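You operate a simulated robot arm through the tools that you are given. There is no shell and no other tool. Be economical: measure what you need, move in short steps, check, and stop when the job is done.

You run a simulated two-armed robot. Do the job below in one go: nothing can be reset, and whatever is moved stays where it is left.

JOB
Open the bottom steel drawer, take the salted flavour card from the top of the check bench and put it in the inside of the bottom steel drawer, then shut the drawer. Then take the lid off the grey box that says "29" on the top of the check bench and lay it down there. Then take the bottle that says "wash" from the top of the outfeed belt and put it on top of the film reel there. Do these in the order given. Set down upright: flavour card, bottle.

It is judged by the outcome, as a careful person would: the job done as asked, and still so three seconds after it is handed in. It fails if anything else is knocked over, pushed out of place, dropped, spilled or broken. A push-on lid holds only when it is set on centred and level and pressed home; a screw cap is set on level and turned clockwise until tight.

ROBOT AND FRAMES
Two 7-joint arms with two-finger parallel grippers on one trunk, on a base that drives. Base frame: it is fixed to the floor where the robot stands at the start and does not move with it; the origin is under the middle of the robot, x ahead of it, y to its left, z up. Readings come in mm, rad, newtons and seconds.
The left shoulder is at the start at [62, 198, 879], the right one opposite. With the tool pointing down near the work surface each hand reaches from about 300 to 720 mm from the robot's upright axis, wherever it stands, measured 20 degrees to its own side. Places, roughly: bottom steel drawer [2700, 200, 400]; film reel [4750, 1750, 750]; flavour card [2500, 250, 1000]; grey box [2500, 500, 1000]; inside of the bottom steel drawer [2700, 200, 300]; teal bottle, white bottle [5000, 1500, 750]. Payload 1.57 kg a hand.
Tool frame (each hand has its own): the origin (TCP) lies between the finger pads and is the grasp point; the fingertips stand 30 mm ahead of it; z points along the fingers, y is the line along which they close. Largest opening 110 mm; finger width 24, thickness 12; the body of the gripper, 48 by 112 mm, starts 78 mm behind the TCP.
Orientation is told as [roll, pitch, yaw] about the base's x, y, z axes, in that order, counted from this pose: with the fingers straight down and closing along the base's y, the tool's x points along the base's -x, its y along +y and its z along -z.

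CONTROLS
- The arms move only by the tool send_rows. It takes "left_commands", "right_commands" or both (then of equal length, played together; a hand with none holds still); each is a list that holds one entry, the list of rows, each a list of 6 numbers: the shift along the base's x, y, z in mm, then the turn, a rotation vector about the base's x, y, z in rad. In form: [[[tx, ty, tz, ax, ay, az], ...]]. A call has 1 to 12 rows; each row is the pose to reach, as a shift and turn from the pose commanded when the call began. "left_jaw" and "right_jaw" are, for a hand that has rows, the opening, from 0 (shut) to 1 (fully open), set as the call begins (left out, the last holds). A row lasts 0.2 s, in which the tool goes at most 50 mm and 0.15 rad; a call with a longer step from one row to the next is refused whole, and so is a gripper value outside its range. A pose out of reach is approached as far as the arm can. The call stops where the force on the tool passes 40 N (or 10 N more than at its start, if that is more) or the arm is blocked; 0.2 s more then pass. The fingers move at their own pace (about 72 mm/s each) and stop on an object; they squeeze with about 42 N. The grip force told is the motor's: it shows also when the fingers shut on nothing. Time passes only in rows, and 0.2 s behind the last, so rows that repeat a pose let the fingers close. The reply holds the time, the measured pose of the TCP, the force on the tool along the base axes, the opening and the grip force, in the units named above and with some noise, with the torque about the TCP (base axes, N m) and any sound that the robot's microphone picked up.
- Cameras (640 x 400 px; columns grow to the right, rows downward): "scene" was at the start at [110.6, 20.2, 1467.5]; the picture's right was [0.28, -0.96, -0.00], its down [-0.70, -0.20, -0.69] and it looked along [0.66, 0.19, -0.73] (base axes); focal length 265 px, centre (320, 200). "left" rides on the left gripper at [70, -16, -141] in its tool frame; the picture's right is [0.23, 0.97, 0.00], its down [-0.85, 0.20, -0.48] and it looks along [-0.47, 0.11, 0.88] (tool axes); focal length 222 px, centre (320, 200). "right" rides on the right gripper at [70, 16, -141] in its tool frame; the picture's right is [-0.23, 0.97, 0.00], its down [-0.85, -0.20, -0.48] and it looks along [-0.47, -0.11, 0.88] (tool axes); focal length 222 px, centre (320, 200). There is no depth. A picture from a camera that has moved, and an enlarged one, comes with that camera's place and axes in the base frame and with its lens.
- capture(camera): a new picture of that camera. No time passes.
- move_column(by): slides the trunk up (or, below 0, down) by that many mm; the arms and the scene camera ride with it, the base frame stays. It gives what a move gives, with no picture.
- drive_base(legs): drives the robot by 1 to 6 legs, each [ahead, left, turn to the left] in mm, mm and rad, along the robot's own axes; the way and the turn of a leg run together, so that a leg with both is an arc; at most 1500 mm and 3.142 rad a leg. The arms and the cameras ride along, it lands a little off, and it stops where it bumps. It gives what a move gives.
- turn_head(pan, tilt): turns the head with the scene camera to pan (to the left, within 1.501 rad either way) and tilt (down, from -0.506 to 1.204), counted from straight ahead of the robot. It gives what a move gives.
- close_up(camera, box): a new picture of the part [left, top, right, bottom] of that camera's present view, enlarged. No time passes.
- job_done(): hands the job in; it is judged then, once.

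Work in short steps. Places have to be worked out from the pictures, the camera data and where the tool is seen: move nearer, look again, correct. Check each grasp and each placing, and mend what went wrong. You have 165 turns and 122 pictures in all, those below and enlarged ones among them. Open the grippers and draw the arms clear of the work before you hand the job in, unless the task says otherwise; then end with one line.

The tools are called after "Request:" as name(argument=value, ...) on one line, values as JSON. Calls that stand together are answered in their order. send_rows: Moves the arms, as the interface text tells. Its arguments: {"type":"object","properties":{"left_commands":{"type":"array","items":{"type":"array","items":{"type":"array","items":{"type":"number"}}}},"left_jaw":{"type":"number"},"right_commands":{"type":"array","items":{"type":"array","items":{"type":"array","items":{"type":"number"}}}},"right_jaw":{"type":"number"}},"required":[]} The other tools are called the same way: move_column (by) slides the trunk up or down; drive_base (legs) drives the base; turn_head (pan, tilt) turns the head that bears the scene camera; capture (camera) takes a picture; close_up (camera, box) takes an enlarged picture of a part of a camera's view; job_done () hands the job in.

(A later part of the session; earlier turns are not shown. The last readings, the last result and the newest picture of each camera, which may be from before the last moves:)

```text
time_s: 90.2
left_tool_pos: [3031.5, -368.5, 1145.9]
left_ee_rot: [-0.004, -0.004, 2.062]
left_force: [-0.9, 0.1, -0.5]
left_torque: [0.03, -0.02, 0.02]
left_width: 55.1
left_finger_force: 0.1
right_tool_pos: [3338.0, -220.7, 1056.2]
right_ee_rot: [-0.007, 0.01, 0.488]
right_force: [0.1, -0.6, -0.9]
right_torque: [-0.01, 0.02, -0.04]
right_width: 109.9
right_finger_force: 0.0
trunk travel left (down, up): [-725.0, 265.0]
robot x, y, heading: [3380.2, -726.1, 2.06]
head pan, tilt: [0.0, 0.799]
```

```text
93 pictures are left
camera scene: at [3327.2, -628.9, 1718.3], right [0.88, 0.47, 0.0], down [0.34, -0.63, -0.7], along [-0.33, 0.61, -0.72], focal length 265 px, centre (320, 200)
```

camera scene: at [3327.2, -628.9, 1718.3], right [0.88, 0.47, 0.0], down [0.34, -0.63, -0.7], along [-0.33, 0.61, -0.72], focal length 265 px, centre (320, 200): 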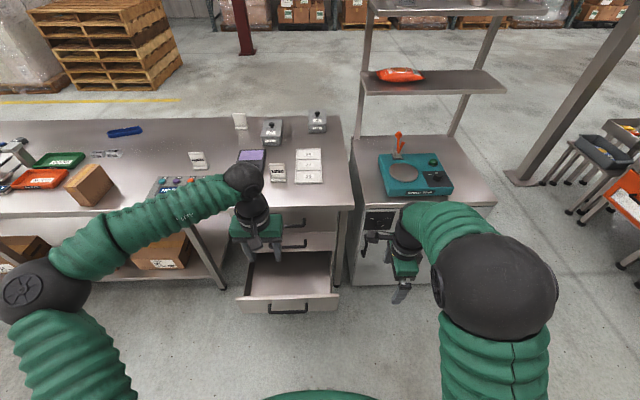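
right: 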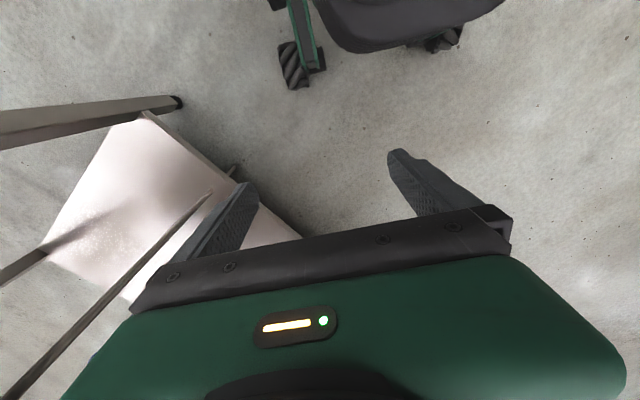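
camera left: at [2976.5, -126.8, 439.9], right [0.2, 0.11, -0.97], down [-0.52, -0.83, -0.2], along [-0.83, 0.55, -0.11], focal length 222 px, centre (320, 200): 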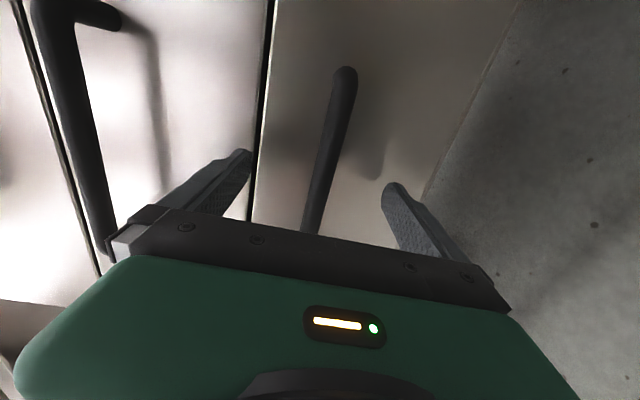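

Both hands are well above the bench. I strafe left 720 to clear the open drawer, then check before going ahead.

Request:
drive_base(legs=[[0, 720, 0]])

Request:
turn_head(pan=-0.35, tilt=0.85)

Request:
capture(camera="scene")

```text
time_s: 94.2
left_tool_pos: [2380.5, -708.3, 1146.9]
left_ee_rot: [-0.002, -0.003, 2.054]
left_force: [0.7, 0.1, -0.3]
left_torque: [0.0, 0.04, 0.03]
left_width: 55.1
left_finger_force: 0.2
right_tool_pos: [2686.0, -565.0, 1054.7]
right_ee_rot: [-0.006, 0.011, 0.477]
right_force: [-0.3, -0.5, -0.6]
right_torque: [0.01, -0.01, -0.04]
right_width: 110.2
right_finger_force: 0.1
trunk travel left (down, up): [-725.0, 265.0]
robot x, y, heading: [2721.9, -1076.6, 2.055]
head pan, tilt: [0.0, 0.799]
```

```text
time_s: 95.1
left_tool_pos: [2378.5, -711.0, 1147.8]
left_ee_rot: [-0.003, -0.006, 2.052]
left_force: [-0.7, 0.1, -0.5]
left_torque: [-0.02, -0.04, -0.01]
left_width: 55.1
left_finger_force: 0.0
right_tool_pos: [2686.6, -566.1, 1056.7]
right_ee_rot: [-0.005, 0.01, 0.476]
right_force: [0.3, 0.2, -0.4]
right_torque: [-0.01, 0.0, 0.0]
right_width: 109.8
right_finger_force: 0.0
trunk travel left (down, up): [-725.0, 265.0]
robot x, y, heading: [2723.7, -1073.6, 2.053]
head pan, tilt: [-0.351, 0.85]
```

```text
92 pictures are left
camera scene: at [2698.7, -967.2, 1714.4], right [0.99, 0.13, 0.0], down [0.1, -0.75, -0.66], along [-0.08, 0.65, -0.75], focal length 265 px, centre (320, 200)
```

scene: 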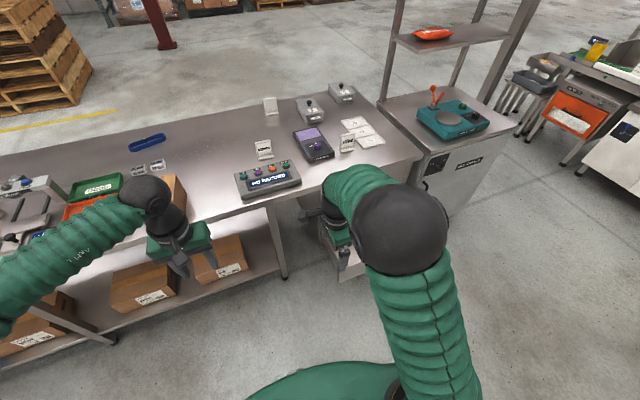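

Clear ahead. Drive 541 ahead (20 right) so the card ends up ~549 ahead, 511 right.

Request:
drive_base(legs=[[400, -15, 0], [138, -5, 0]])

Request:
capture(camera="scene")

Request:
capture(camera="right")

```text
time_s: 98.5
left_tool_pos: [2150.2, -229.5, 1147.8]
left_ee_rot: [-0.004, -0.006, 2.053]
left_force: [0.1, -0.7, 0.4]
left_torque: [0.01, -0.02, -0.03]
left_width: 55.0
left_finger_force: 0.1
right_tool_pos: [2457.0, -85.8, 1057.5]
right_ee_rot: [-0.003, 0.009, 0.479]
right_force: [-0.1, -0.8, 0.1]
right_torque: [0.0, -0.03, 0.0]
right_width: 109.9
right_finger_force: 0.1
trunk travel left (down, up): [-725.0, 265.0]
robot x, y, heading: [2494.2, -588.4, 2.049]
head pan, tilt: [-0.351, 0.85]
```

```text
91 pictures are left
camera scene: at [2469.7, -488.3, 1714.6], right [0.99, 0.13, 0.0], down [0.1, -0.75, -0.66], along [-0.08, 0.65, -0.75], focal length 265 px, centre (320, 200)
```

scene: 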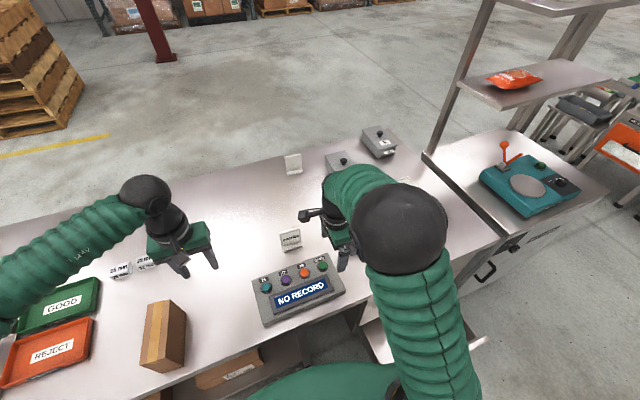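

```text
90 pictures are left
camera right: at [2390.0, -101.6, 1199.1], right [-0.25, 0.97, -0.01], down [0.85, 0.22, 0.47], along [0.46, 0.11, -0.88], focal length 222 px, centre (320, 200)
```

right: 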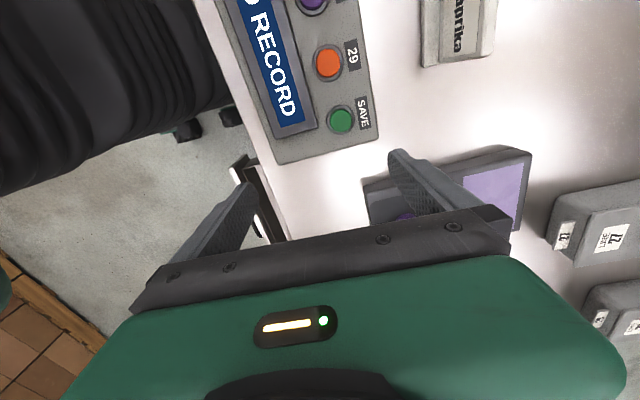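

Card is at about (+229,+223) from the right TCP. Move above it at the same height and look.

Request:
send_rows(right_commands=[[[29, 28, 0, 0, 0, 0], [58, 56, 0, 0, 0, 0], [87, 84, 0, 0, 0, 0], [116, 112, 0, 0, 0, 0], [145, 140, 0, 0, 0, 0], [174, 168, 0, 0, 0, 0], [203, 196, 0, 0, 0, 0], [229, 223, 0, 0, 0, 0]]])

Request:
capture(camera="right")

```text
time_s: 100.3
left_tool_pos: [2152.8, -227.5, 1148.1]
left_ee_rot: [0.002, -0.006, 2.053]
left_force: [-0.5, -0.2, 0.9]
left_torque: [-0.03, 0.05, 0.02]
left_width: 55.0
left_finger_force: 0.0
right_tool_pos: [2689.3, 142.2, 1054.3]
right_ee_rot: [-0.003, 0.014, 0.479]
right_force: [-0.6, 0.7, -0.7]
right_torque: [-0.04, 0.0, 0.0]
right_width: 110.3
right_finger_force: 0.1
trunk travel left (down, up): [-725.0, 265.0]
robot x, y, heading: [2494.5, -589.0, 2.05]
head pan, tilt: [-0.351, 0.85]
```

```text
89 pictures are left
camera right: at [2622.0, 126.5, 1196.3], right [-0.25, 0.97, -0.01], down [0.86, 0.22, 0.47], along [0.45, 0.11, -0.88], focal length 222 px, centre (320, 200)
```

right: 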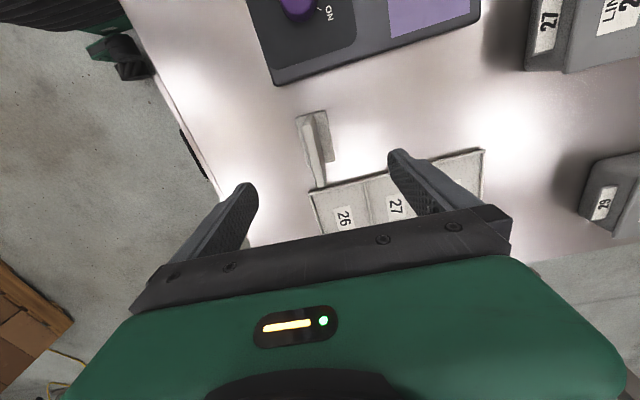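

Card appears between the fingers but a bit off. Zoom in for its shape.

Request:
close_up(camera="right", box=[250, 80, 410, 220])

```text
2.86 times, centred on (330, 150) of right
camera zoom: at [2622.0, 126.5, 1196.3], right [-0.25, 0.97, -0.01], down [0.86, 0.22, 0.47], along [0.45, 0.11, -0.88], focal length 635 px, centre (291, 343)
```

zoom: 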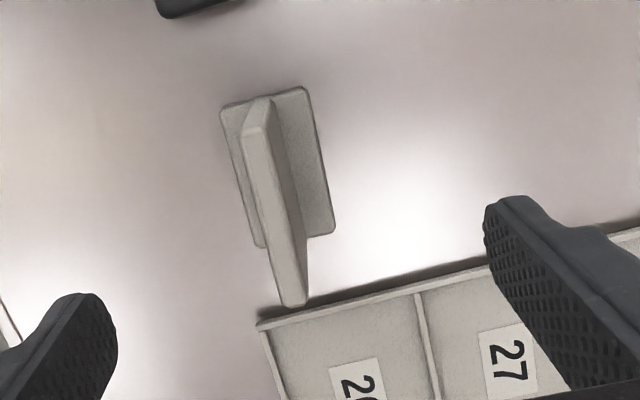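

Plate top centre ≈(2697,139,945), plate direction 0.44 rad. I shift/yaw slightly and descend to TCP z≈905.

Request:
send_rows(right_commands=[[[8, -3, -20, 0, 0, -0.035], [8, -3, -50, 0, 0, -0.035], [8, -3, -80, 0, 0, -0.035], [8, -3, -100, 0, 0, -0.035], [8, -3, -100, 0, 0, -0.035]]])

Request:
close_up(camera="right", box=[220, 80, 420, 255])

```text
time_s: 101.5
left_tool_pos: [2151.1, -227.8, 1146.8]
left_ee_rot: [-0.002, -0.004, 2.052]
left_force: [-0.3, -0.4, -0.2]
left_torque: [0.02, 0.0, 0.01]
left_width: 54.8
left_finger_force: 0.1
right_tool_pos: [2696.8, 137.5, 954.9]
right_ee_rot: [-0.004, 0.011, 0.443]
right_force: [0.4, 0.3, 0.0]
right_torque: [0.0, -0.02, -0.02]
right_width: 109.8
right_finger_force: 0.0
trunk travel left (down, up): [-725.0, 265.0]
robot x, y, heading: [2496.4, -590.2, 2.046]
head pan, tilt: [-0.351, 0.85]
```

```text
2.29 times, centred on (320, 168) of right
camera zoom: at [2628.5, 122.8, 1096.9], right [-0.21, 0.98, -0.01], down [0.86, 0.19, 0.47], along [0.46, 0.09, -0.88], focal length 508 px, centre (320, 274)
```

zoom: 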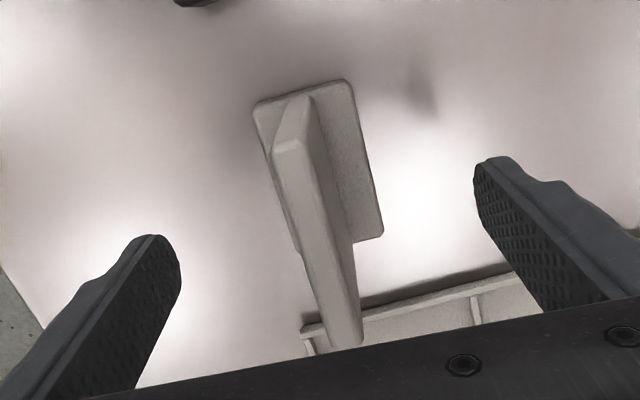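

Plate is centred between the fingers. Descend 48 more, then close.

Request:
send_rows(right_commands=[[[0, 0, -25, 0, 0, 0], [0, 0, -48, 0, 0, 0]]])

Request:
send_rows(right_commands=[[[0, 0, 0, 0, 0, 0], [0, 0, 0, 0, 0, 0], [0, 0, 0, 0, 0, 0], [0, 0, 0, 0, 0, 0], [0, 0, 0, 0, 0, 0]]], right_jaw=0)

Request:
capture(camera="right")

```text
time_s: 102.1
left_tool_pos: [2152.4, -227.9, 1146.9]
left_ee_rot: [-0.003, -0.003, 2.055]
left_force: [-0.4, -0.2, 0.3]
left_torque: [-0.01, 0.01, 0.0]
left_width: 54.8
left_finger_force: 0.0
right_tool_pos: [2697.2, 137.6, 908.0]
right_ee_rot: [-0.004, 0.012, 0.442]
right_force: [-0.1, 0.6, -0.5]
right_torque: [-0.02, 0.01, 0.01]
right_width: 110.1
right_finger_force: 0.0
trunk travel left (down, up): [-725.0, 265.0]
robot x, y, heading: [2495.3, -586.2, 2.051]
head pan, tilt: [-0.351, 0.85]
```

```text
time_s: 103.3
left_tool_pos: [2151.4, -228.3, 1147.8]
left_ee_rot: [-0.003, -0.004, 2.056]
left_force: [-0.6, 0.1, 0.6]
left_torque: [-0.01, 0.01, 0.02]
left_width: 54.9
left_finger_force: 0.1
right_tool_pos: [2696.2, 137.3, 908.2]
right_ee_rot: [-0.002, 0.011, 0.444]
right_force: [0.1, 0.1, 0.1]
right_torque: [0.02, 0.0, 0.0]
right_width: 11.5
right_finger_force: 29.3
trunk travel left (down, up): [-725.0, 265.0]
robot x, y, heading: [2499.2, -591.6, 2.05]
head pan, tilt: [-0.351, 0.85]
```

```text
86 pictures are left
camera right: at [2628.6, 123.9, 1049.9], right [-0.21, 0.98, -0.01], down [0.86, 0.19, 0.47], along [0.46, 0.09, -0.88], focal length 222 px, centre (320, 200)
```

right: 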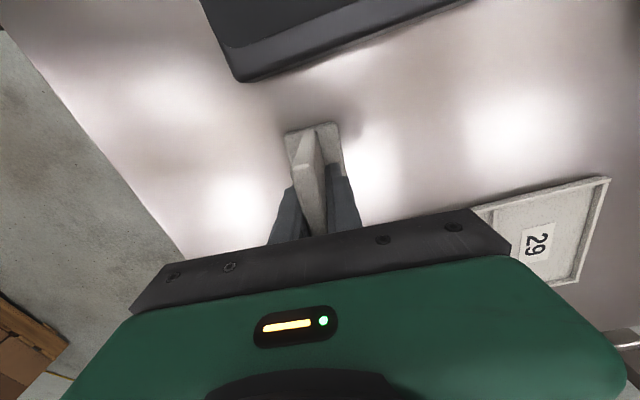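

The card is gripped (11.5 mm). Lift 140, and at the same time pull the left hand back off the bench; then carry the card out over the drawer.

Request:
send_rows(right_commands=[[[0, 0, 35, 0, 0, 0], [0, 0, 70, 0, 0, 0], [0, 0, 105, 0, 0, 0], [0, 0, 140, 0, 0, 0], [25, -31, 140, 0, 0, 0], [50, -62, 140, 0, 0, 0], [75, -93, 140, 0, 0, 0], [101, -123, 140, 0, 0, 0], [126, -154, 140, 0, 0, 0], [151, -185, 140, 0, 0, 0], [176, -216, 140, 0, 0, 0], [202, -247, 140, 0, 0, 0]]], left_commands=[[[0, 0, 0, 0, 0, 0], [0, 0, 0, 0, 0, 0], [0, 0, 0, 0, 0, 0], [0, 0, 0, 0, 0, 0], [14, -27, 0, 0, 0, 0], [28, -53, 0, 0, 0, 0], [41, -80, 0, 0, 0, 0], [55, -106, 0, 0, 0, 0], [69, -133, 0, 0, 0, 0], [69, -133, 0, 0, 0, 0], [69, -133, 0, 0, 0, 0], [69, -133, 0, 0, 0, 0]]])

Request:
turn_head(pan=-1.0, tilt=1.0)

Request:
capture(camera="scene")

Request:
capture(camera="right")

```text
time_s: 105.9
left_tool_pos: [2222.8, -361.3, 1149.3]
left_ee_rot: [-0.001, -0.008, 2.055]
left_force: [0.0, -0.8, -0.5]
left_torque: [0.01, 0.01, -0.01]
left_width: 55.0
left_finger_force: 0.1
right_tool_pos: [2898.9, -115.1, 1047.4]
right_ee_rot: [-0.002, 0.012, 0.446]
right_force: [0.6, -0.3, -1.3]
right_torque: [0.03, 0.03, 0.0]
right_width: 11.5
right_finger_force: 29.2
trunk travel left (down, up): [-725.0, 265.0]
robot x, y, heading: [2490.3, -591.8, 2.055]
head pan, tilt: [-0.351, 0.85]
```

```text
time_s: 106.9
left_tool_pos: [2222.1, -359.8, 1148.7]
left_ee_rot: [-0.002, -0.005, 2.054]
left_force: [0.3, -0.7, 0.7]
left_torque: [0.01, -0.04, 0.03]
left_width: 55.0
left_finger_force: 0.1
right_tool_pos: [2898.3, -111.7, 1048.8]
right_ee_rot: [-0.005, 0.012, 0.444]
right_force: [0.5, -0.4, -0.6]
right_torque: [-0.02, -0.02, 0.0]
right_width: 11.5
right_finger_force: 29.1
trunk travel left (down, up): [-725.0, 265.0]
robot x, y, heading: [2497.0, -587.0, 2.048]
head pan, tilt: [-1.0, 1.0]
```

```text
85 pictures are left
camera scene: at [2517.0, -502.1, 1703.3], right [0.87, -0.5, 0.0], down [-0.42, -0.73, -0.54], along [0.27, 0.47, -0.84], focal length 265 px, centre (320, 200)
```

scene: 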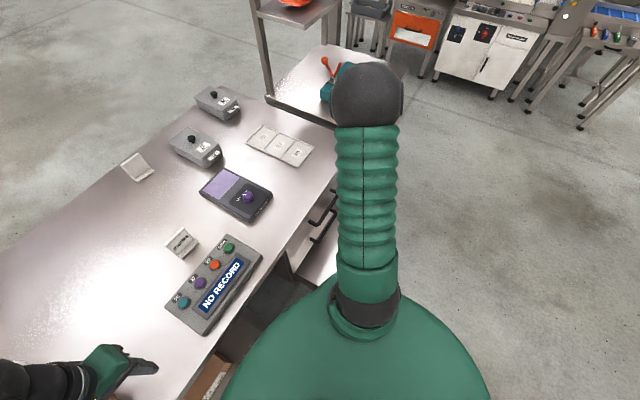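

```text
84 pictures are left
camera right: at [2830.2, -126.2, 1190.0], right [-0.21, 0.98, -0.01], down [0.86, 0.19, 0.47], along [0.46, 0.09, -0.88], focal length 222 px, centre (320, 200)
```

right: 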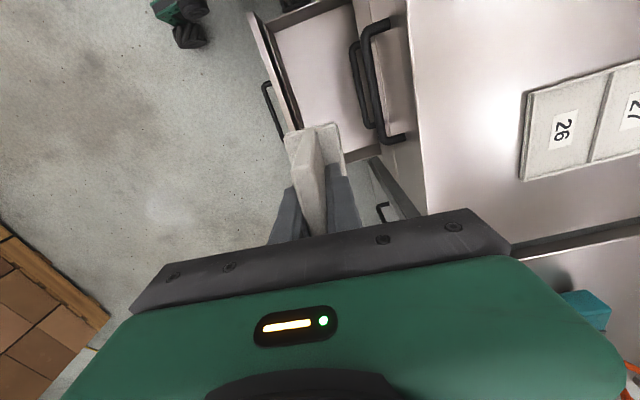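

Drawer interior centre comes out ≈(2870,−121) (handle centre ≈(2941,−258)). Shift the hand there and lower the trunk 240.

Request:
send_rows(right_commands=[[[-28, -9, 0, 0, 0, 0], [-28, -9, 0, 0, 0, 0]]])

Request:
move_column(by=-240)

Request:
capture(camera="right")

Request:
capture(camera="scene")

```text
time_s: 107.5
left_tool_pos: [2220.8, -359.8, 1149.2]
left_ee_rot: [-0.003, -0.006, 2.053]
left_force: [0.3, -0.3, 0.0]
left_torque: [0.02, -0.01, -0.02]
left_width: 54.7
left_finger_force: 0.0
right_tool_pos: [2868.1, -120.6, 1049.7]
right_ee_rot: [-0.002, 0.011, 0.444]
right_force: [0.4, -0.4, -0.3]
right_torque: [-0.01, -0.02, 0.02]
right_width: 11.6
right_finger_force: 29.5
trunk travel left (down, up): [-725.0, 265.0]
robot x, y, heading: [2496.3, -591.0, 2.045]
head pan, tilt: [-1.0, 1.0]
```

```text
time_s: 110.0
left_tool_pos: [2222.0, -360.8, 909.2]
left_ee_rot: [-0.001, -0.005, 2.056]
left_force: [-1.0, -0.4, -0.1]
left_torque: [0.0, 0.03, 0.01]
left_width: 54.8
left_finger_force: 0.0
right_tool_pos: [2868.5, -121.3, 807.1]
right_ee_rot: [-0.003, 0.011, 0.444]
right_force: [-0.3, 0.2, -0.3]
right_torque: [0.01, 0.01, 0.0]
right_width: 11.6
right_finger_force: 29.0
trunk travel left (down, up): [-485.0, 505.0]
robot x, y, heading: [2495.5, -591.0, 2.05]
head pan, tilt: [-1.0, 1.0]
```

```text
83 pictures are left
camera right: at [2801.8, -134.5, 950.3], right [-0.21, 0.98, -0.01], down [0.86, 0.19, 0.47], along [0.46, 0.09, -0.88], focal length 222 px, centre (320, 200)
```

right: 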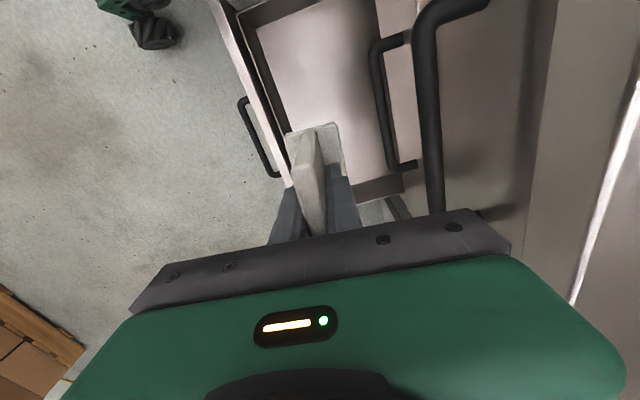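

```text
82 pictures are left
camera scene: at [2517.0, -502.9, 1463.4], right [0.87, -0.5, 0.0], down [-0.42, -0.73, -0.54], along [0.27, 0.47, -0.84], focal length 265 px, centre (320, 200)
```

scene: 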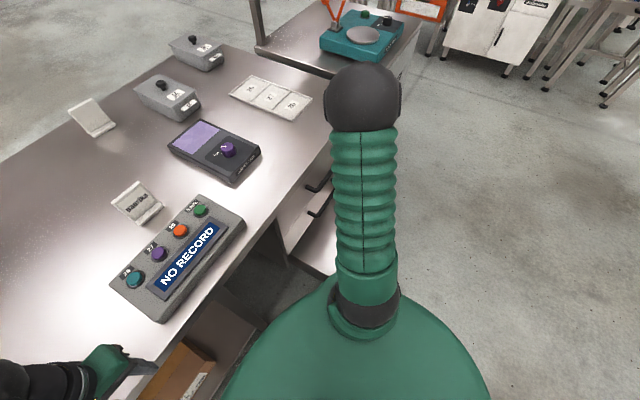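

Clearances front (~88) and to the upper handles (~124) look fine. Descend to TCP z≈540 and look.

Request:
send_rows(right_commands=[[[0, 0, -45, 0, 0, 0], [0, 0, -90, 0, 0, 0], [0, 0, -135, 0, 0, 0], [0, 0, -180, 0, 0, 0], [0, 0, -225, 0, 0, 0], [0, 0, -265, 0, 0, 0], [0, 0, -265, 0, 0, 0]]])

Request:
capture(camera="right")

```text
time_s: 111.6
left_tool_pos: [2221.1, -361.6, 909.5]
left_ee_rot: [-0.004, -0.005, 2.054]
left_force: [-1.1, -0.8, -0.2]
left_torque: [0.02, -0.03, 0.01]
left_width: 55.1
left_finger_force: 0.0
right_tool_pos: [2870.6, -119.6, 543.0]
right_ee_rot: [-0.004, 0.01, 0.445]
right_force: [-0.8, 0.1, -1.3]
right_torque: [0.01, 0.0, -0.01]
right_width: 11.6
right_finger_force: 29.2
trunk travel left (down, up): [-485.0, 505.0]
robot x, y, heading: [2494.8, -588.0, 2.045]
head pan, tilt: [-1.0, 1.0]
```

```text
81 pictures are left
camera right: at [2803.2, -133.8, 685.0], right [-0.21, 0.98, -0.01], down [0.86, 0.19, 0.47], along [0.46, 0.1, -0.88], focal length 222 px, centre (320, 200)
```

right: 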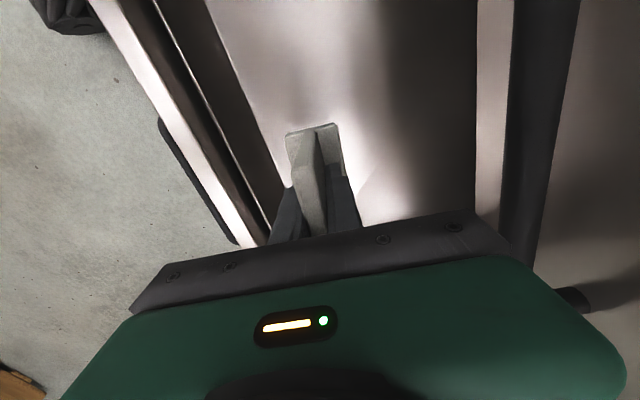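

Card is over the drawer floor. Descend 70, then slowly until contact.

Request:
send_rows(right_commands=[[[0, 0, -35, 0, 0, 0], [0, 0, -70, 0, 0, 0], [0, 0, -78, 0, 0, 0], [0, 0, -86, 0, 0, 0]]])

Request:
capture(camera="right")

```text
time_s: 112.6
left_tool_pos: [2221.0, -360.6, 909.3]
left_ee_rot: [-0.001, -0.005, 2.054]
left_force: [-0.2, 0.7, 0.1]
left_torque: [0.0, 0.01, 0.0]
left_width: 55.0
left_finger_force: 0.1
right_tool_pos: [2870.4, -119.8, 456.1]
right_ee_rot: [-0.003, 0.01, 0.443]
right_force: [0.3, -1.1, -1.0]
right_torque: [-0.01, 0.0, 0.0]
right_width: 11.5
right_finger_force: 29.3
trunk travel left (down, up): [-485.0, 505.0]
robot x, y, heading: [2495.0, -590.1, 2.046]
head pan, tilt: [-1.0, 1.0]
```

```text
80 pictures are left
camera right: at [2802.5, -133.6, 598.6], right [-0.21, 0.98, -0.01], down [0.86, 0.19, 0.47], along [0.46, 0.1, -0.88], focal length 222 px, centre (320, 200)
```

right: 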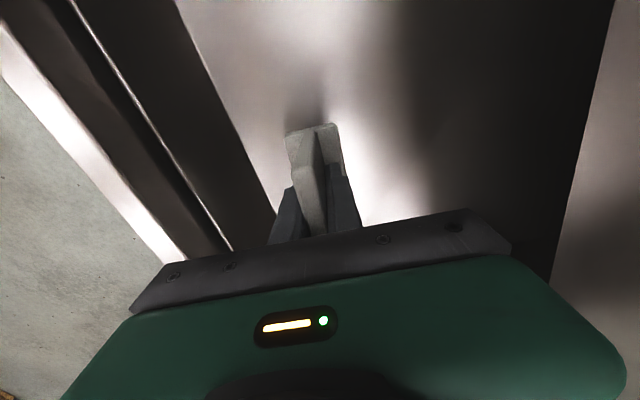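

Near the floor (shadow closing). Continue slowly.

Request:
send_rows(right_commands=[[[0, 0, -4, 0, 0, 0], [0, 0, -8, 0, 0, 0], [0, 0, -12, 0, 0, 0], [0, 0, -15, 0, 0, 0]]])

Request:
capture(camera="right")

```text
time_s: 113.6
left_tool_pos: [2221.8, -360.5, 908.2]
left_ee_rot: [-0.004, -0.004, 2.055]
left_force: [0.6, 0.9, 0.4]
left_torque: [-0.01, -0.02, 0.01]
left_width: 55.0
left_finger_force: 0.1
right_tool_pos: [2868.4, -119.2, 441.8]
right_ee_rot: [-0.004, 0.012, 0.443]
right_force: [-0.9, 0.2, -1.0]
right_torque: [-0.02, -0.01, -0.01]
right_width: 11.6
right_finger_force: 28.9
trunk travel left (down, up): [-485.0, 505.0]
robot x, y, heading: [2500.0, -586.9, 2.05]
head pan, tilt: [-1.0, 1.0]
```

```text
79 pictures are left
camera right: at [2801.9, -134.8, 584.0], right [-0.21, 0.98, -0.01], down [0.86, 0.19, 0.47], along [0.46, 0.09, -0.88], focal length 222 px, centre (320, 200)
```

right: 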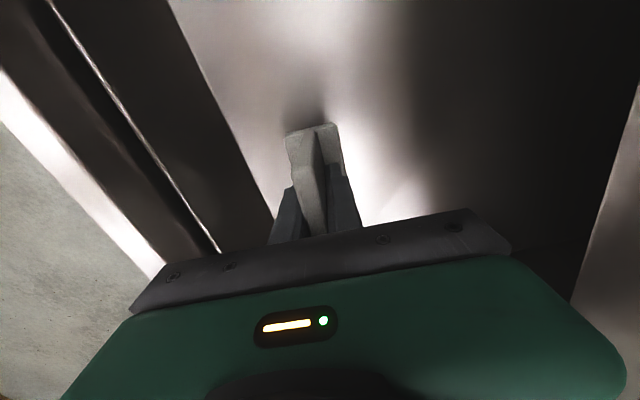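

No contact yet; continue in small steps.

Request:
send_rows(right_commands=[[[0, 0, -4, 0, 0, 0], [0, 0, -8, 0, 0, 0], [0, 0, -12, 0, 0, 0]]])

```text
time_s: 114.4
left_tool_pos: [2221.9, -359.7, 908.8]
left_ee_rot: [0.0, -0.006, 2.055]
left_force: [0.2, 0.2, -0.3]
left_torque: [0.0, -0.01, -0.02]
left_width: 55.0
left_finger_force: 0.0
right_tool_pos: [2869.8, -120.9, 430.4]
right_ee_rot: [-0.004, 0.012, 0.442]
right_force: [-0.2, 0.1, -0.3]
right_torque: [-0.02, 0.03, 0.01]
right_width: 11.6
right_finger_force: 29.1
trunk travel left (down, up): [-485.0, 505.0]
robot x, y, heading: [2495.5, -587.4, 2.049]
head pan, tilt: [-1.0, 1.0]
```

Request:
send_rows(right_commands=[[[0, 0, -4, 0, 0, 0], [0, 0, -8, 0, 0, 0], [0, 0, -12, 0, 0, 0]]])

Request:
close_up(camera="right", box=[220, 60, 420, 240])

```text
time_s: 115.2
left_tool_pos: [2220.9, -360.7, 908.8]
left_ee_rot: [-0.002, -0.006, 2.055]
left_force: [0.3, -0.2, 0.4]
left_torque: [0.02, 0.01, 0.0]
left_width: 55.0
left_finger_force: 0.1
right_tool_pos: [2869.2, -121.6, 417.9]
right_ee_rot: [-0.004, 0.011, 0.443]
right_force: [0.6, 0.1, -0.1]
right_torque: [0.02, 0.01, -0.02]
right_width: 11.5
right_finger_force: 29.3
trunk travel left (down, up): [-485.0, 505.0]
robot x, y, heading: [2497.4, -588.1, 2.048]
head pan, tilt: [-1.0, 1.0]
```

```text
2.22 times, centred on (320, 150) of right
camera zoom: at [2801.9, -134.8, 559.8], right [-0.21, 0.98, -0.01], down [0.86, 0.19, 0.47], along [0.46, 0.09, -0.88], focal length 494 px, centre (320, 311)
```

zoom: 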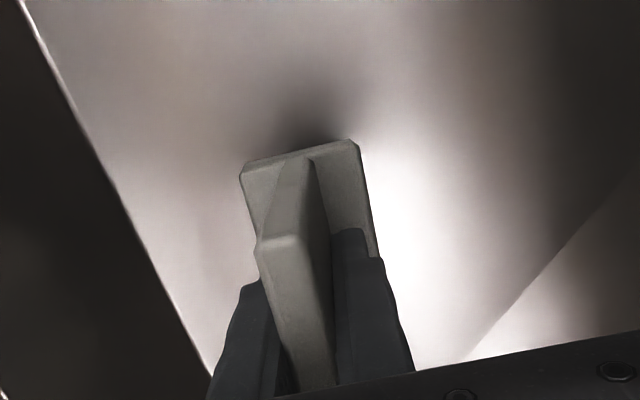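

Shadow nearly meets the base. Continue.

Request:
send_rows(right_commands=[[[0, 0, -4, 0, 0, 0], [0, 0, -8, 0, 0, 0], [0, 0, -12, 0, 0, 0]]])

Request:
close_up(camera="right", box=[220, 60, 420, 240])

```text
time_s: 116.0
left_tool_pos: [2222.1, -359.8, 908.1]
left_ee_rot: [0.0, -0.004, 2.054]
left_force: [0.8, 0.3, -0.7]
left_torque: [-0.03, -0.02, 0.04]
left_width: 55.0
left_finger_force: 0.1
right_tool_pos: [2868.9, -121.3, 405.5]
right_ee_rot: [-0.003, 0.014, 0.443]
right_force: [-0.4, 0.2, -1.0]
right_torque: [0.01, 0.02, 0.03]
right_width: 11.7
right_finger_force: 28.7
trunk travel left (down, up): [-485.0, 505.0]
robot x, y, heading: [2497.6, -587.4, 2.048]
head pan, tilt: [-1.0, 1.0]
```

```text
2.22 times, centred on (320, 150) of right
camera zoom: at [2802.2, -134.7, 547.5], right [-0.21, 0.98, -0.01], down [0.86, 0.19, 0.47], along [0.46, 0.09, -0.88], focal length 494 px, centre (320, 311)
```

zoom: 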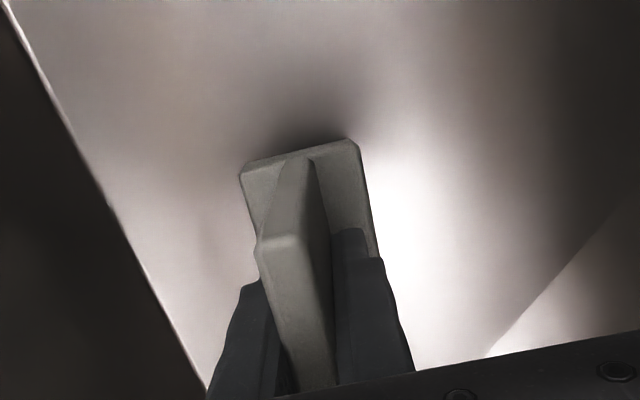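

Still free. Continue down in small steps.

Request:
send_rows(right_commands=[[[0, 0, -4, 0, 0, 0], [0, 0, -8, 0, 0, 0], [0, 0, -12, 0, 0, 0]]])

Request:
send_rows(right_commands=[[[0, 0, -4, 0, 0, 0], [0, 0, -8, 0, 0, 0]]])

Request:
close_up(camera="right", box=[220, 60, 420, 240])

```text
time_s: 116.8
left_tool_pos: [2222.2, -360.1, 909.5]
left_ee_rot: [-0.001, -0.006, 2.056]
left_force: [0.2, 1.0, -0.8]
left_torque: [0.01, 0.01, -0.04]
left_width: 55.1
left_finger_force: 0.0
right_tool_pos: [2870.1, -121.6, 394.5]
right_ee_rot: [-0.002, 0.013, 0.444]
right_force: [0.7, 0.0, -0.7]
right_torque: [-0.01, 0.0, 0.0]
right_width: 11.5
right_finger_force: 29.3
trunk travel left (down, up): [-485.0, 505.0]
robot x, y, heading: [2494.1, -590.7, 2.047]
head pan, tilt: [-1.0, 1.0]
```

```text
time_s: 117.4
left_tool_pos: [2221.4, -360.0, 909.2]
left_ee_rot: [-0.001, -0.004, 2.054]
left_force: [-0.2, -0.1, 0.6]
left_torque: [0.01, -0.01, 0.0]
left_width: 55.3
left_finger_force: 0.1
right_tool_pos: [2870.0, -120.7, 386.6]
right_ee_rot: [-0.003, 0.014, 0.443]
right_force: [-0.2, -0.8, -0.2]
right_torque: [-0.06, 0.02, -0.01]
right_width: 11.3
right_finger_force: 29.3
trunk travel left (down, up): [-485.0, 505.0]
robot x, y, heading: [2493.5, -584.8, 2.05]
head pan, tilt: [-1.0, 1.0]
```

```text
2.22 times, centred on (320, 150) of right
camera zoom: at [2802.0, -134.4, 528.0], right [-0.21, 0.98, -0.01], down [0.86, 0.19, 0.47], along [0.46, 0.09, -0.88], focal length 494 px, centre (320, 311)
```

zoom: 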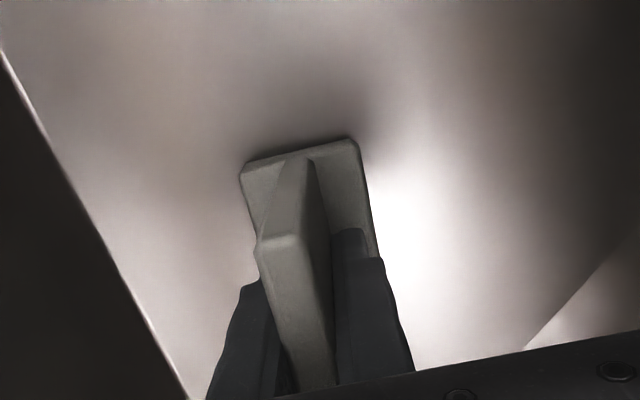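

Request:
send_rows(right_commands=[[[0, 0, -3, 0, 0, 0], [0, 0, -6, 0, 0, 0], [0, 0, -9, 0, 0, 0]]])

Request:
close_up(camera="right", box=[220, 60, 420, 240])

```text
time_s: 118.2
left_tool_pos: [2220.8, -362.0, 909.4]
left_ee_rot: [-0.002, -0.006, 2.055]
left_force: [0.3, -0.9, 1.0]
left_torque: [0.0, -0.04, -0.01]
left_width: 55.2
left_finger_force: 0.0
right_tool_pos: [2870.3, -120.8, 379.3]
right_ee_rot: [-0.001, 0.008, 0.443]
right_force: [1.0, -1.5, 10.4]
right_torque: [-0.06, 0.26, 0.01]
right_width: 11.4
right_finger_force: 28.8
trunk travel left (down, up): [-485.0, 505.0]
robot x, y, heading: [2496.6, -590.9, 2.048]
head pan, tilt: [-1.0, 1.0]
```

```text
2.22 times, centred on (320, 150) of right
camera zoom: at [2801.5, -135.0, 520.5], right [-0.21, 0.98, 0.0], down [0.86, 0.19, 0.47], along [0.46, 0.1, -0.88], focal length 494 px, centre (320, 311)
```

zoom: 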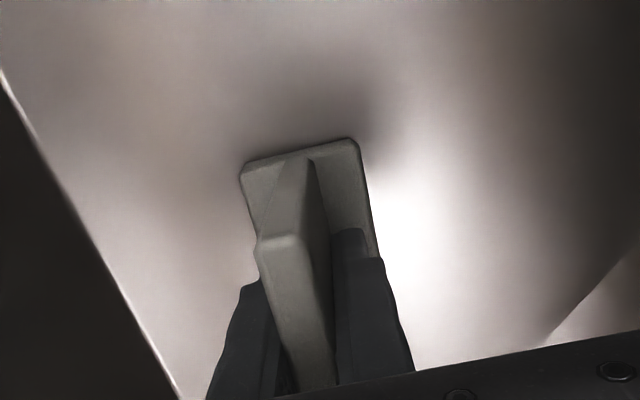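

Contact (10 N) — the card is on the drawer floor (z≈321). Open the fingers partly, then rise straight up.

Request:
send_rows(right_commands=[[[0, 0, 1, 0, 0, 0], [0, 0, 1, 0, 0, 0], [0, 0, 1, 0, 0, 0]]], right_jaw=0.45)

Request:
send_rows(right_commands=[[[0, 0, 20, 0, 0, 0], [0, 0, 45, 0, 0, 0], [0, 0, 80, 0, 0, 0], [0, 0, 125, 0, 0, 0], [0, 0, 170, 0, 0, 0], [0, 0, 215, 0, 0, 0]]])

Request:
capture(camera="right")

```text
time_s: 119.0
left_tool_pos: [2221.3, -360.4, 909.5]
left_ee_rot: [-0.002, -0.005, 2.054]
left_force: [1.0, 0.0, -0.9]
left_torque: [-0.02, -0.01, -0.01]
left_width: 55.0
left_finger_force: 0.0
right_tool_pos: [2870.0, -120.7, 378.5]
right_ee_rot: [-0.005, 0.012, 0.444]
right_force: [0.7, 0.3, 0.0]
right_torque: [0.02, 0.02, 0.01]
right_width: 49.4
right_finger_force: 0.1
trunk travel left (down, up): [-485.0, 505.0]
robot x, y, heading: [2499.1, -590.8, 2.048]
head pan, tilt: [-1.0, 1.0]
```

```text
time_s: 120.4
left_tool_pos: [2222.1, -361.3, 908.3]
left_ee_rot: [-0.004, -0.005, 2.055]
left_force: [0.8, -0.4, 0.4]
left_torque: [0.03, -0.01, 0.0]
left_width: 55.0
left_finger_force: 0.1
right_tool_pos: [2869.0, -122.1, 594.7]
right_ee_rot: [-0.003, 0.012, 0.443]
right_force: [0.7, 0.1, 0.1]
right_torque: [0.02, -0.03, -0.03]
right_width: 49.8
right_finger_force: 0.1
trunk travel left (down, up): [-485.0, 505.0]
robot x, y, heading: [2495.4, -592.2, 2.044]
head pan, tilt: [-1.0, 1.0]
```

```text
74 pictures are left
camera right: at [2801.4, -136.3, 736.3], right [-0.21, 0.98, -0.01], down [0.86, 0.19, 0.47], along [0.46, 0.09, -0.88], focal length 222 px, centre (320, 200)
```

right: 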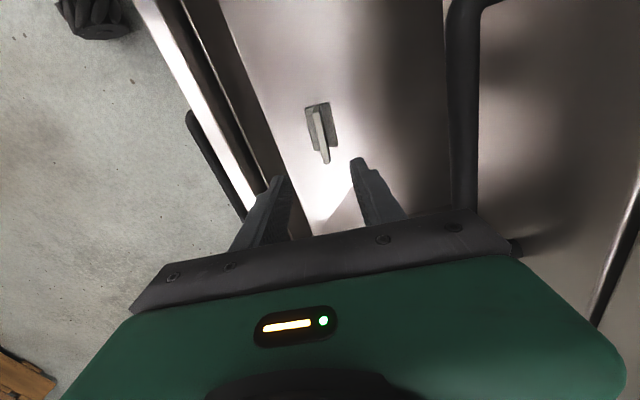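

The card stands upright in the drawer. Raise the right hand, then back the base away and return to the front of the drawer to push it shut.

Request:
send_rows(right_commands=[[[0, 0, 45, 0, 0, 0], [0, 0, 90, 0, 0, 0], [0, 0, 130, 0, 0, 0]]])

Request:
drive_base(legs=[[-600, 0, 0], [0, -690, 0.0]])

Request:
move_column(by=-340)

Request:
turn_head(pan=0.2, tilt=0.75)

Request:
capture(camera="scene")

```text
time_s: 121.2
left_tool_pos: [2221.2, -360.3, 907.9]
left_ee_rot: [-0.001, -0.004, 2.055]
left_force: [-0.7, 0.0, 0.6]
left_torque: [0.02, 0.0, -0.01]
left_width: 54.9
left_finger_force: 0.1
right_tool_pos: [2868.8, -122.3, 726.3]
right_ee_rot: [-0.005, 0.012, 0.443]
right_force: [0.5, 0.3, 0.8]
right_torque: [0.01, -0.01, -0.01]
right_width: 49.5
right_finger_force: 0.1
trunk travel left (down, up): [-485.0, 505.0]
robot x, y, heading: [2495.6, -591.2, 2.045]
head pan, tilt: [-1.0, 1.0]
```

```text
time_s: 128.0
left_tool_pos: [3112.7, -577.1, 908.5]
left_ee_rot: [-0.004, -0.005, 2.058]
left_force: [0.9, 0.1, -0.5]
left_torque: [0.01, -0.02, 0.02]
left_width: 54.9
left_finger_force: 0.0
right_tool_pos: [3761.8, -336.6, 726.4]
right_ee_rot: [-0.002, 0.008, 0.447]
right_force: [-0.4, 0.1, 0.0]
right_torque: [0.02, 0.0, 0.0]
right_width: 49.6
right_finger_force: 0.0
trunk travel left (down, up): [-485.0, 505.0]
robot x, y, heading: [3390.3, -804.4, 2.052]
head pan, tilt: [-1.0, 1.0]
```

```text
time_s: 131.3
left_tool_pos: [3114.8, -576.6, 570.0]
left_ee_rot: [-0.002, -0.007, 2.056]
left_force: [0.2, -0.7, 0.9]
left_torque: [0.03, 0.0, -0.02]
left_width: 55.1
left_finger_force: 0.1
right_tool_pos: [3762.8, -334.2, 385.5]
right_ee_rot: [-0.004, 0.011, 0.446]
right_force: [0.1, -0.3, 0.4]
right_torque: [0.01, 0.01, 0.01]
right_width: 49.3
right_finger_force: 0.2
trunk travel left (down, up): [-145.0, 845.0]
robot x, y, heading: [3390.9, -805.2, 2.052]
head pan, tilt: [-1.0, 1.0]
```

```text
time_s: 132.8
left_tool_pos: [3113.6, -576.8, 569.9]
left_ee_rot: [-0.001, -0.007, 2.059]
left_force: [0.0, -0.3, 0.5]
left_torque: [0.01, 0.06, -0.01]
left_width: 55.0
left_finger_force: 0.0
right_tool_pos: [3763.3, -334.2, 385.5]
right_ee_rot: [-0.003, 0.01, 0.448]
right_force: [0.3, 0.0, 0.6]
right_torque: [0.0, 0.01, -0.01]
right_width: 49.4
right_finger_force: 0.1
trunk travel left (down, up): [-145.0, 845.0]
robot x, y, heading: [3391.4, -805.5, 2.053]
head pan, tilt: [0.201, 0.75]
```

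```text
73 pictures are left
camera scene: at [3323.4, -714.4, 1142.4], right [0.78, 0.63, 0.0], down [0.43, -0.53, -0.73], along [-0.46, 0.57, -0.68], focal length 265 px, centre (320, 200)
```

scene: 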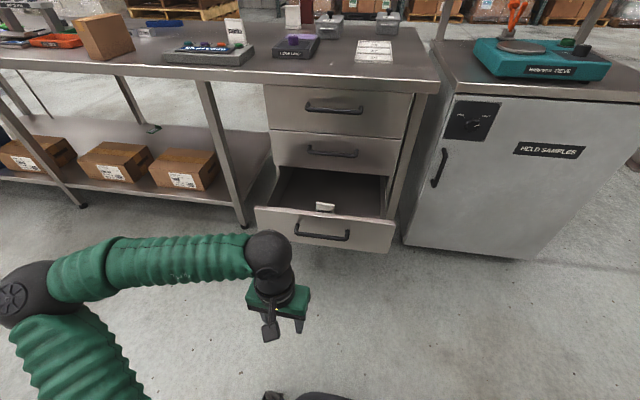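

The card is visible upright in the open drawer. Set the left hand to point ahead again: yaw while moving forward, then pitch.

Request:
send_rows(left_commands=[[[-6, 12, -10, 0, 0, 0.143], [-12, 24, -20, 0, 0, 0.286], [-19, 36, -30, 0, 0, 0.428], [-25, 48, -40, 0, 0, 0.571], [-31, 60, -50, 0, 0, 0.714], [-37, 72, -60, 0, 0, 0.857], [-44, 84, -70, 0, 0, 1.0], [-50, 96, -80, 0, 0, 1.142], [-56, 108, -90, 0, 0, 1.285], [-62, 120, -90, 0, 0, 1.428], [-69, 133, -90, 0, 0, 1.565]]], left_jaw=0.4)

Request:
send_rows(left_commands=[[[0, 0, 0, 0.126, 0.0675, 0], [0, 0, 0, 0.252, 0.135, 0], [0, 0, 0, 0.378, 0.2025, 0], [0, 0, 0, 0.504, 0.27, 0], [0, 0, 0, 0.63, 0.337, 0], [0, 0, 0, 0.756, 0.405, 0], [0, 0, 0, 0.882, 0.472, 0], [0, 0, 0, 1.008, 0.54, 0], [0, 0, 0, 1.134, 0.607, 0], [0, 0, 0, 1.26, 0.675, 0], [0, 0, 0, 1.386, 0.742, 0], [0, 0, 0, 1.386, 0.742, 0]]])

Request:
capture(camera="left")

```text
time_s: 135.2
left_tool_pos: [3045.1, -443.3, 478.5]
left_ee_rot: [-0.002, -0.009, -2.661]
left_force: [-0.5, -0.3, 0.4]
left_torque: [0.0, -0.01, 0.0]
left_width: 43.9
left_finger_force: 0.0
right_tool_pos: [3763.8, -336.1, 384.2]
right_ee_rot: [-0.004, 0.013, 0.448]
right_force: [0.3, -0.9, -0.2]
right_torque: [0.01, -0.03, 0.01]
right_width: 49.5
right_finger_force: 0.0
trunk travel left (down, up): [-145.0, 845.0]
robot x, y, heading: [3386.1, -803.4, 2.056]
head pan, tilt: [0.201, 0.75]
```

```text
time_s: 137.8
left_tool_pos: [3044.3, -444.6, 479.8]
left_ee_rot: [-1.574, -0.01, -2.642]
left_force: [0.4, -0.6, -0.5]
left_torque: [0.04, 0.0, 0.01]
left_width: 43.9
left_finger_force: 0.1
left hand out of reach, approached as far as the arm can: row 7, 8, 9, 10
right_tool_pos: [3763.9, -335.6, 385.8]
right_ee_rot: [-0.004, 0.011, 0.447]
right_force: [-0.1, 0.1, -0.5]
right_torque: [-0.01, 0.03, 0.03]
right_width: 49.4
right_finger_force: 0.0
trunk travel left (down, up): [-145.0, 845.0]
robot x, y, heading: [3393.7, -806.7, 2.057]
head pan, tilt: [0.201, 0.75]
```

```text
72 pictures are left
camera left: at [3172.9, -535.5, 495.0], right [0.19, 0.11, -0.98], down [-0.52, -0.83, -0.19], along [-0.83, 0.55, -0.1], focal length 222 px, centre (320, 200)
```

left: 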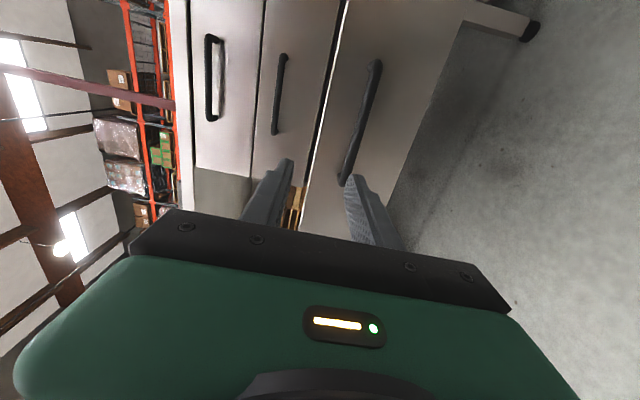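

Lower the hand to the handle height (z 422) and drive ahead 160, then check.

Request:
send_rows(left_commands=[[[0, 0, -30, 0, 0, 0], [0, 0, -58, 0, 0, 0], [0, 0, -58, 0, 0, 0]]])

Request:
drive_base(legs=[[150, 0, 0]])

Request:
capture(camera="left")

Request:
capture(camera="scene")

```text
time_s: 138.6
left_tool_pos: [3045.4, -445.7, 418.7]
left_ee_rot: [-1.574, -0.012, -2.642]
left_force: [-1.1, 0.1, 0.4]
left_torque: [-0.01, -0.03, -0.01]
left_width: 44.0
left_finger_force: 0.1
right_tool_pos: [3763.4, -336.0, 384.0]
right_ee_rot: [-0.004, 0.011, 0.447]
right_force: [0.4, 0.0, 0.5]
right_torque: [-0.02, -0.03, -0.01]
right_width: 49.3
right_finger_force: 0.0
trunk travel left (down, up): [-145.0, 845.0]
robot x, y, heading: [3388.4, -809.2, 2.052]
head pan, tilt: [0.201, 0.75]
```

```text
time_s: 139.9
left_tool_pos: [2977.9, -313.0, 419.8]
left_ee_rot: [-1.574, -0.009, -2.644]
left_force: [-0.5, 0.2, -1.5]
left_torque: [0.01, 0.0, -0.04]
left_width: 43.9
left_finger_force: 0.0
right_tool_pos: [3694.5, -204.9, 385.1]
right_ee_rot: [-0.003, 0.01, 0.445]
right_force: [-0.3, 0.1, -0.1]
right_torque: [-0.02, -0.02, 0.03]
right_width: 49.3
right_finger_force: 0.1
trunk travel left (down, up): [-145.0, 845.0]
robot x, y, heading: [3322.4, -671.1, 2.05]
head pan, tilt: [0.201, 0.75]
```

```text
71 pictures are left
camera left: at [3105.9, -404.2, 435.1], right [0.19, 0.11, -0.98], down [-0.53, -0.83, -0.19], along [-0.83, 0.55, -0.1], focal length 222 px, centre (320, 200)
```

left: 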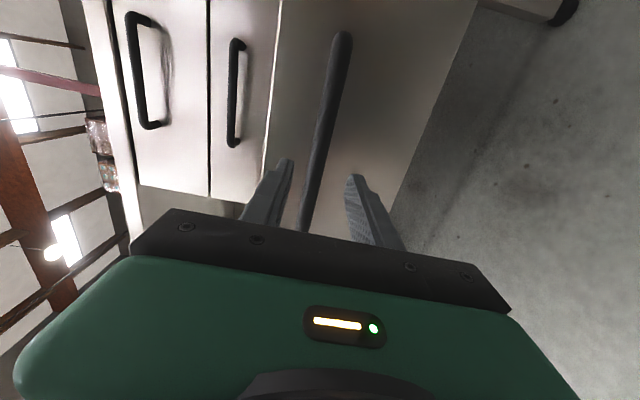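

```text
70 pictures are left
camera scene: at [3254.7, -581.9, 1142.4], right [0.78, 0.63, 0.0], down [0.43, -0.53, -0.73], along [-0.46, 0.57, -0.68], focal length 265 px, centre (320, 200)
```

scene: 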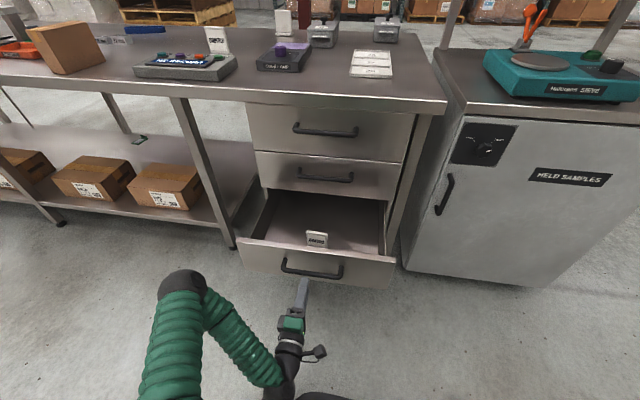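

The open fingers straddle the bar; pushing forward will make the fingertips press the panel. Drive ahead 200 gently.

Request:
drive_base(legs=[[200, 0, 0]])

Request:
capture(camera="scene")

```text
time_s: 141.5
left_tool_pos: [2886.5, -134.4, 420.8]
left_ee_rot: [-1.575, -0.011, -2.647]
left_force: [-0.9, 0.3, 0.0]
left_torque: [-0.01, 0.02, 0.03]
left_width: 44.0
left_finger_force: 0.1
right_tool_pos: [3603.9, -28.7, 385.5]
right_ee_rot: [-0.002, 0.011, 0.442]
right_force: [-0.2, 0.0, 0.4]
right_torque: [0.01, 0.01, 0.01]
right_width: 49.4
right_finger_force: 0.0
trunk travel left (down, up): [-145.0, 845.0]
robot x, y, heading: [3232.0, -494.9, 2.046]
head pan, tilt: [0.201, 0.75]
```

```text
69 pictures are left
camera scene: at [3163.2, -404.4, 1142.4], right [0.78, 0.63, 0.0], down [0.43, -0.53, -0.73], along [-0.46, 0.57, -0.68], focal length 265 px, centre (320, 200)
```

scene: 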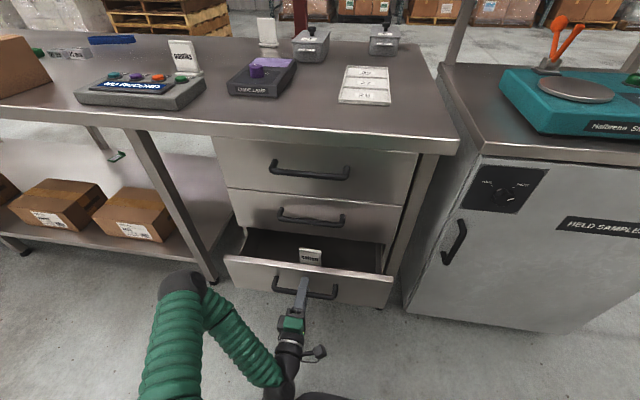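

Drawer half closed, card still standing. Push the remaining ~130 with the arm, smoothly.

Request:
send_rows(left_commands=[[[-5, 9, 0, 0, 0, 0], [-10, 19, 0, 0, 0, 0], [-16, 31, 0, 0, 0, 0], [-23, 43, 0, 0, 0, 0], [-29, 55, 0, 0, 0, 0], [-35, 67, 0, 0, 0, 0], [-41, 79, 0, 0, 0, 0], [-47, 90, 0, 0, 0, 0], [-53, 101, 0, 0, 0, 0], [-58, 110, 0, 0, 0, 0]]])

Request:
capture(camera="scene")

```text
time_s: 143.7
left_tool_pos: [2830.5, -23.7, 420.8]
left_ee_rot: [-1.575, -0.009, -2.65]
left_force: [-0.4, 0.0, 0.5]
left_torque: [0.0, 0.01, -0.01]
left_width: 44.0
left_finger_force: 0.1
right_tool_pos: [3605.4, -27.2, 386.4]
right_ee_rot: [0.0, 0.011, 0.441]
right_force: [-0.9, 0.3, -0.1]
right_torque: [-0.03, 0.02, 0.02]
right_width: 49.6
right_finger_force: 0.0
trunk travel left (down, up): [-145.0, 845.0]
robot x, y, heading: [3228.4, -496.8, 2.045]
head pan, tilt: [0.201, 0.75]
```

```text
68 pictures are left
camera scene: at [3163.1, -404.3, 1142.4], right [0.78, 0.63, 0.0], down [0.43, -0.53, -0.73], along [-0.46, 0.57, -0.68], focal length 265 px, centre (320, 200)
```

scene: 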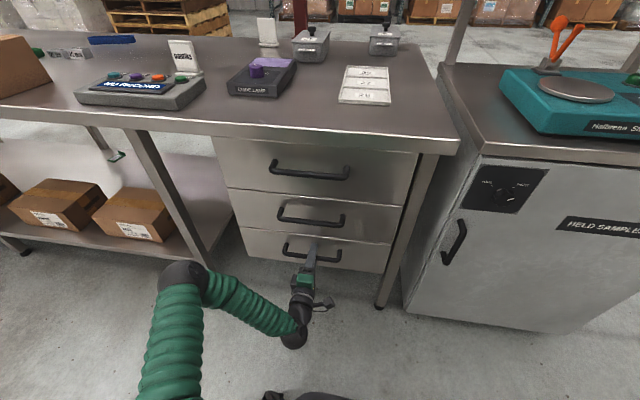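

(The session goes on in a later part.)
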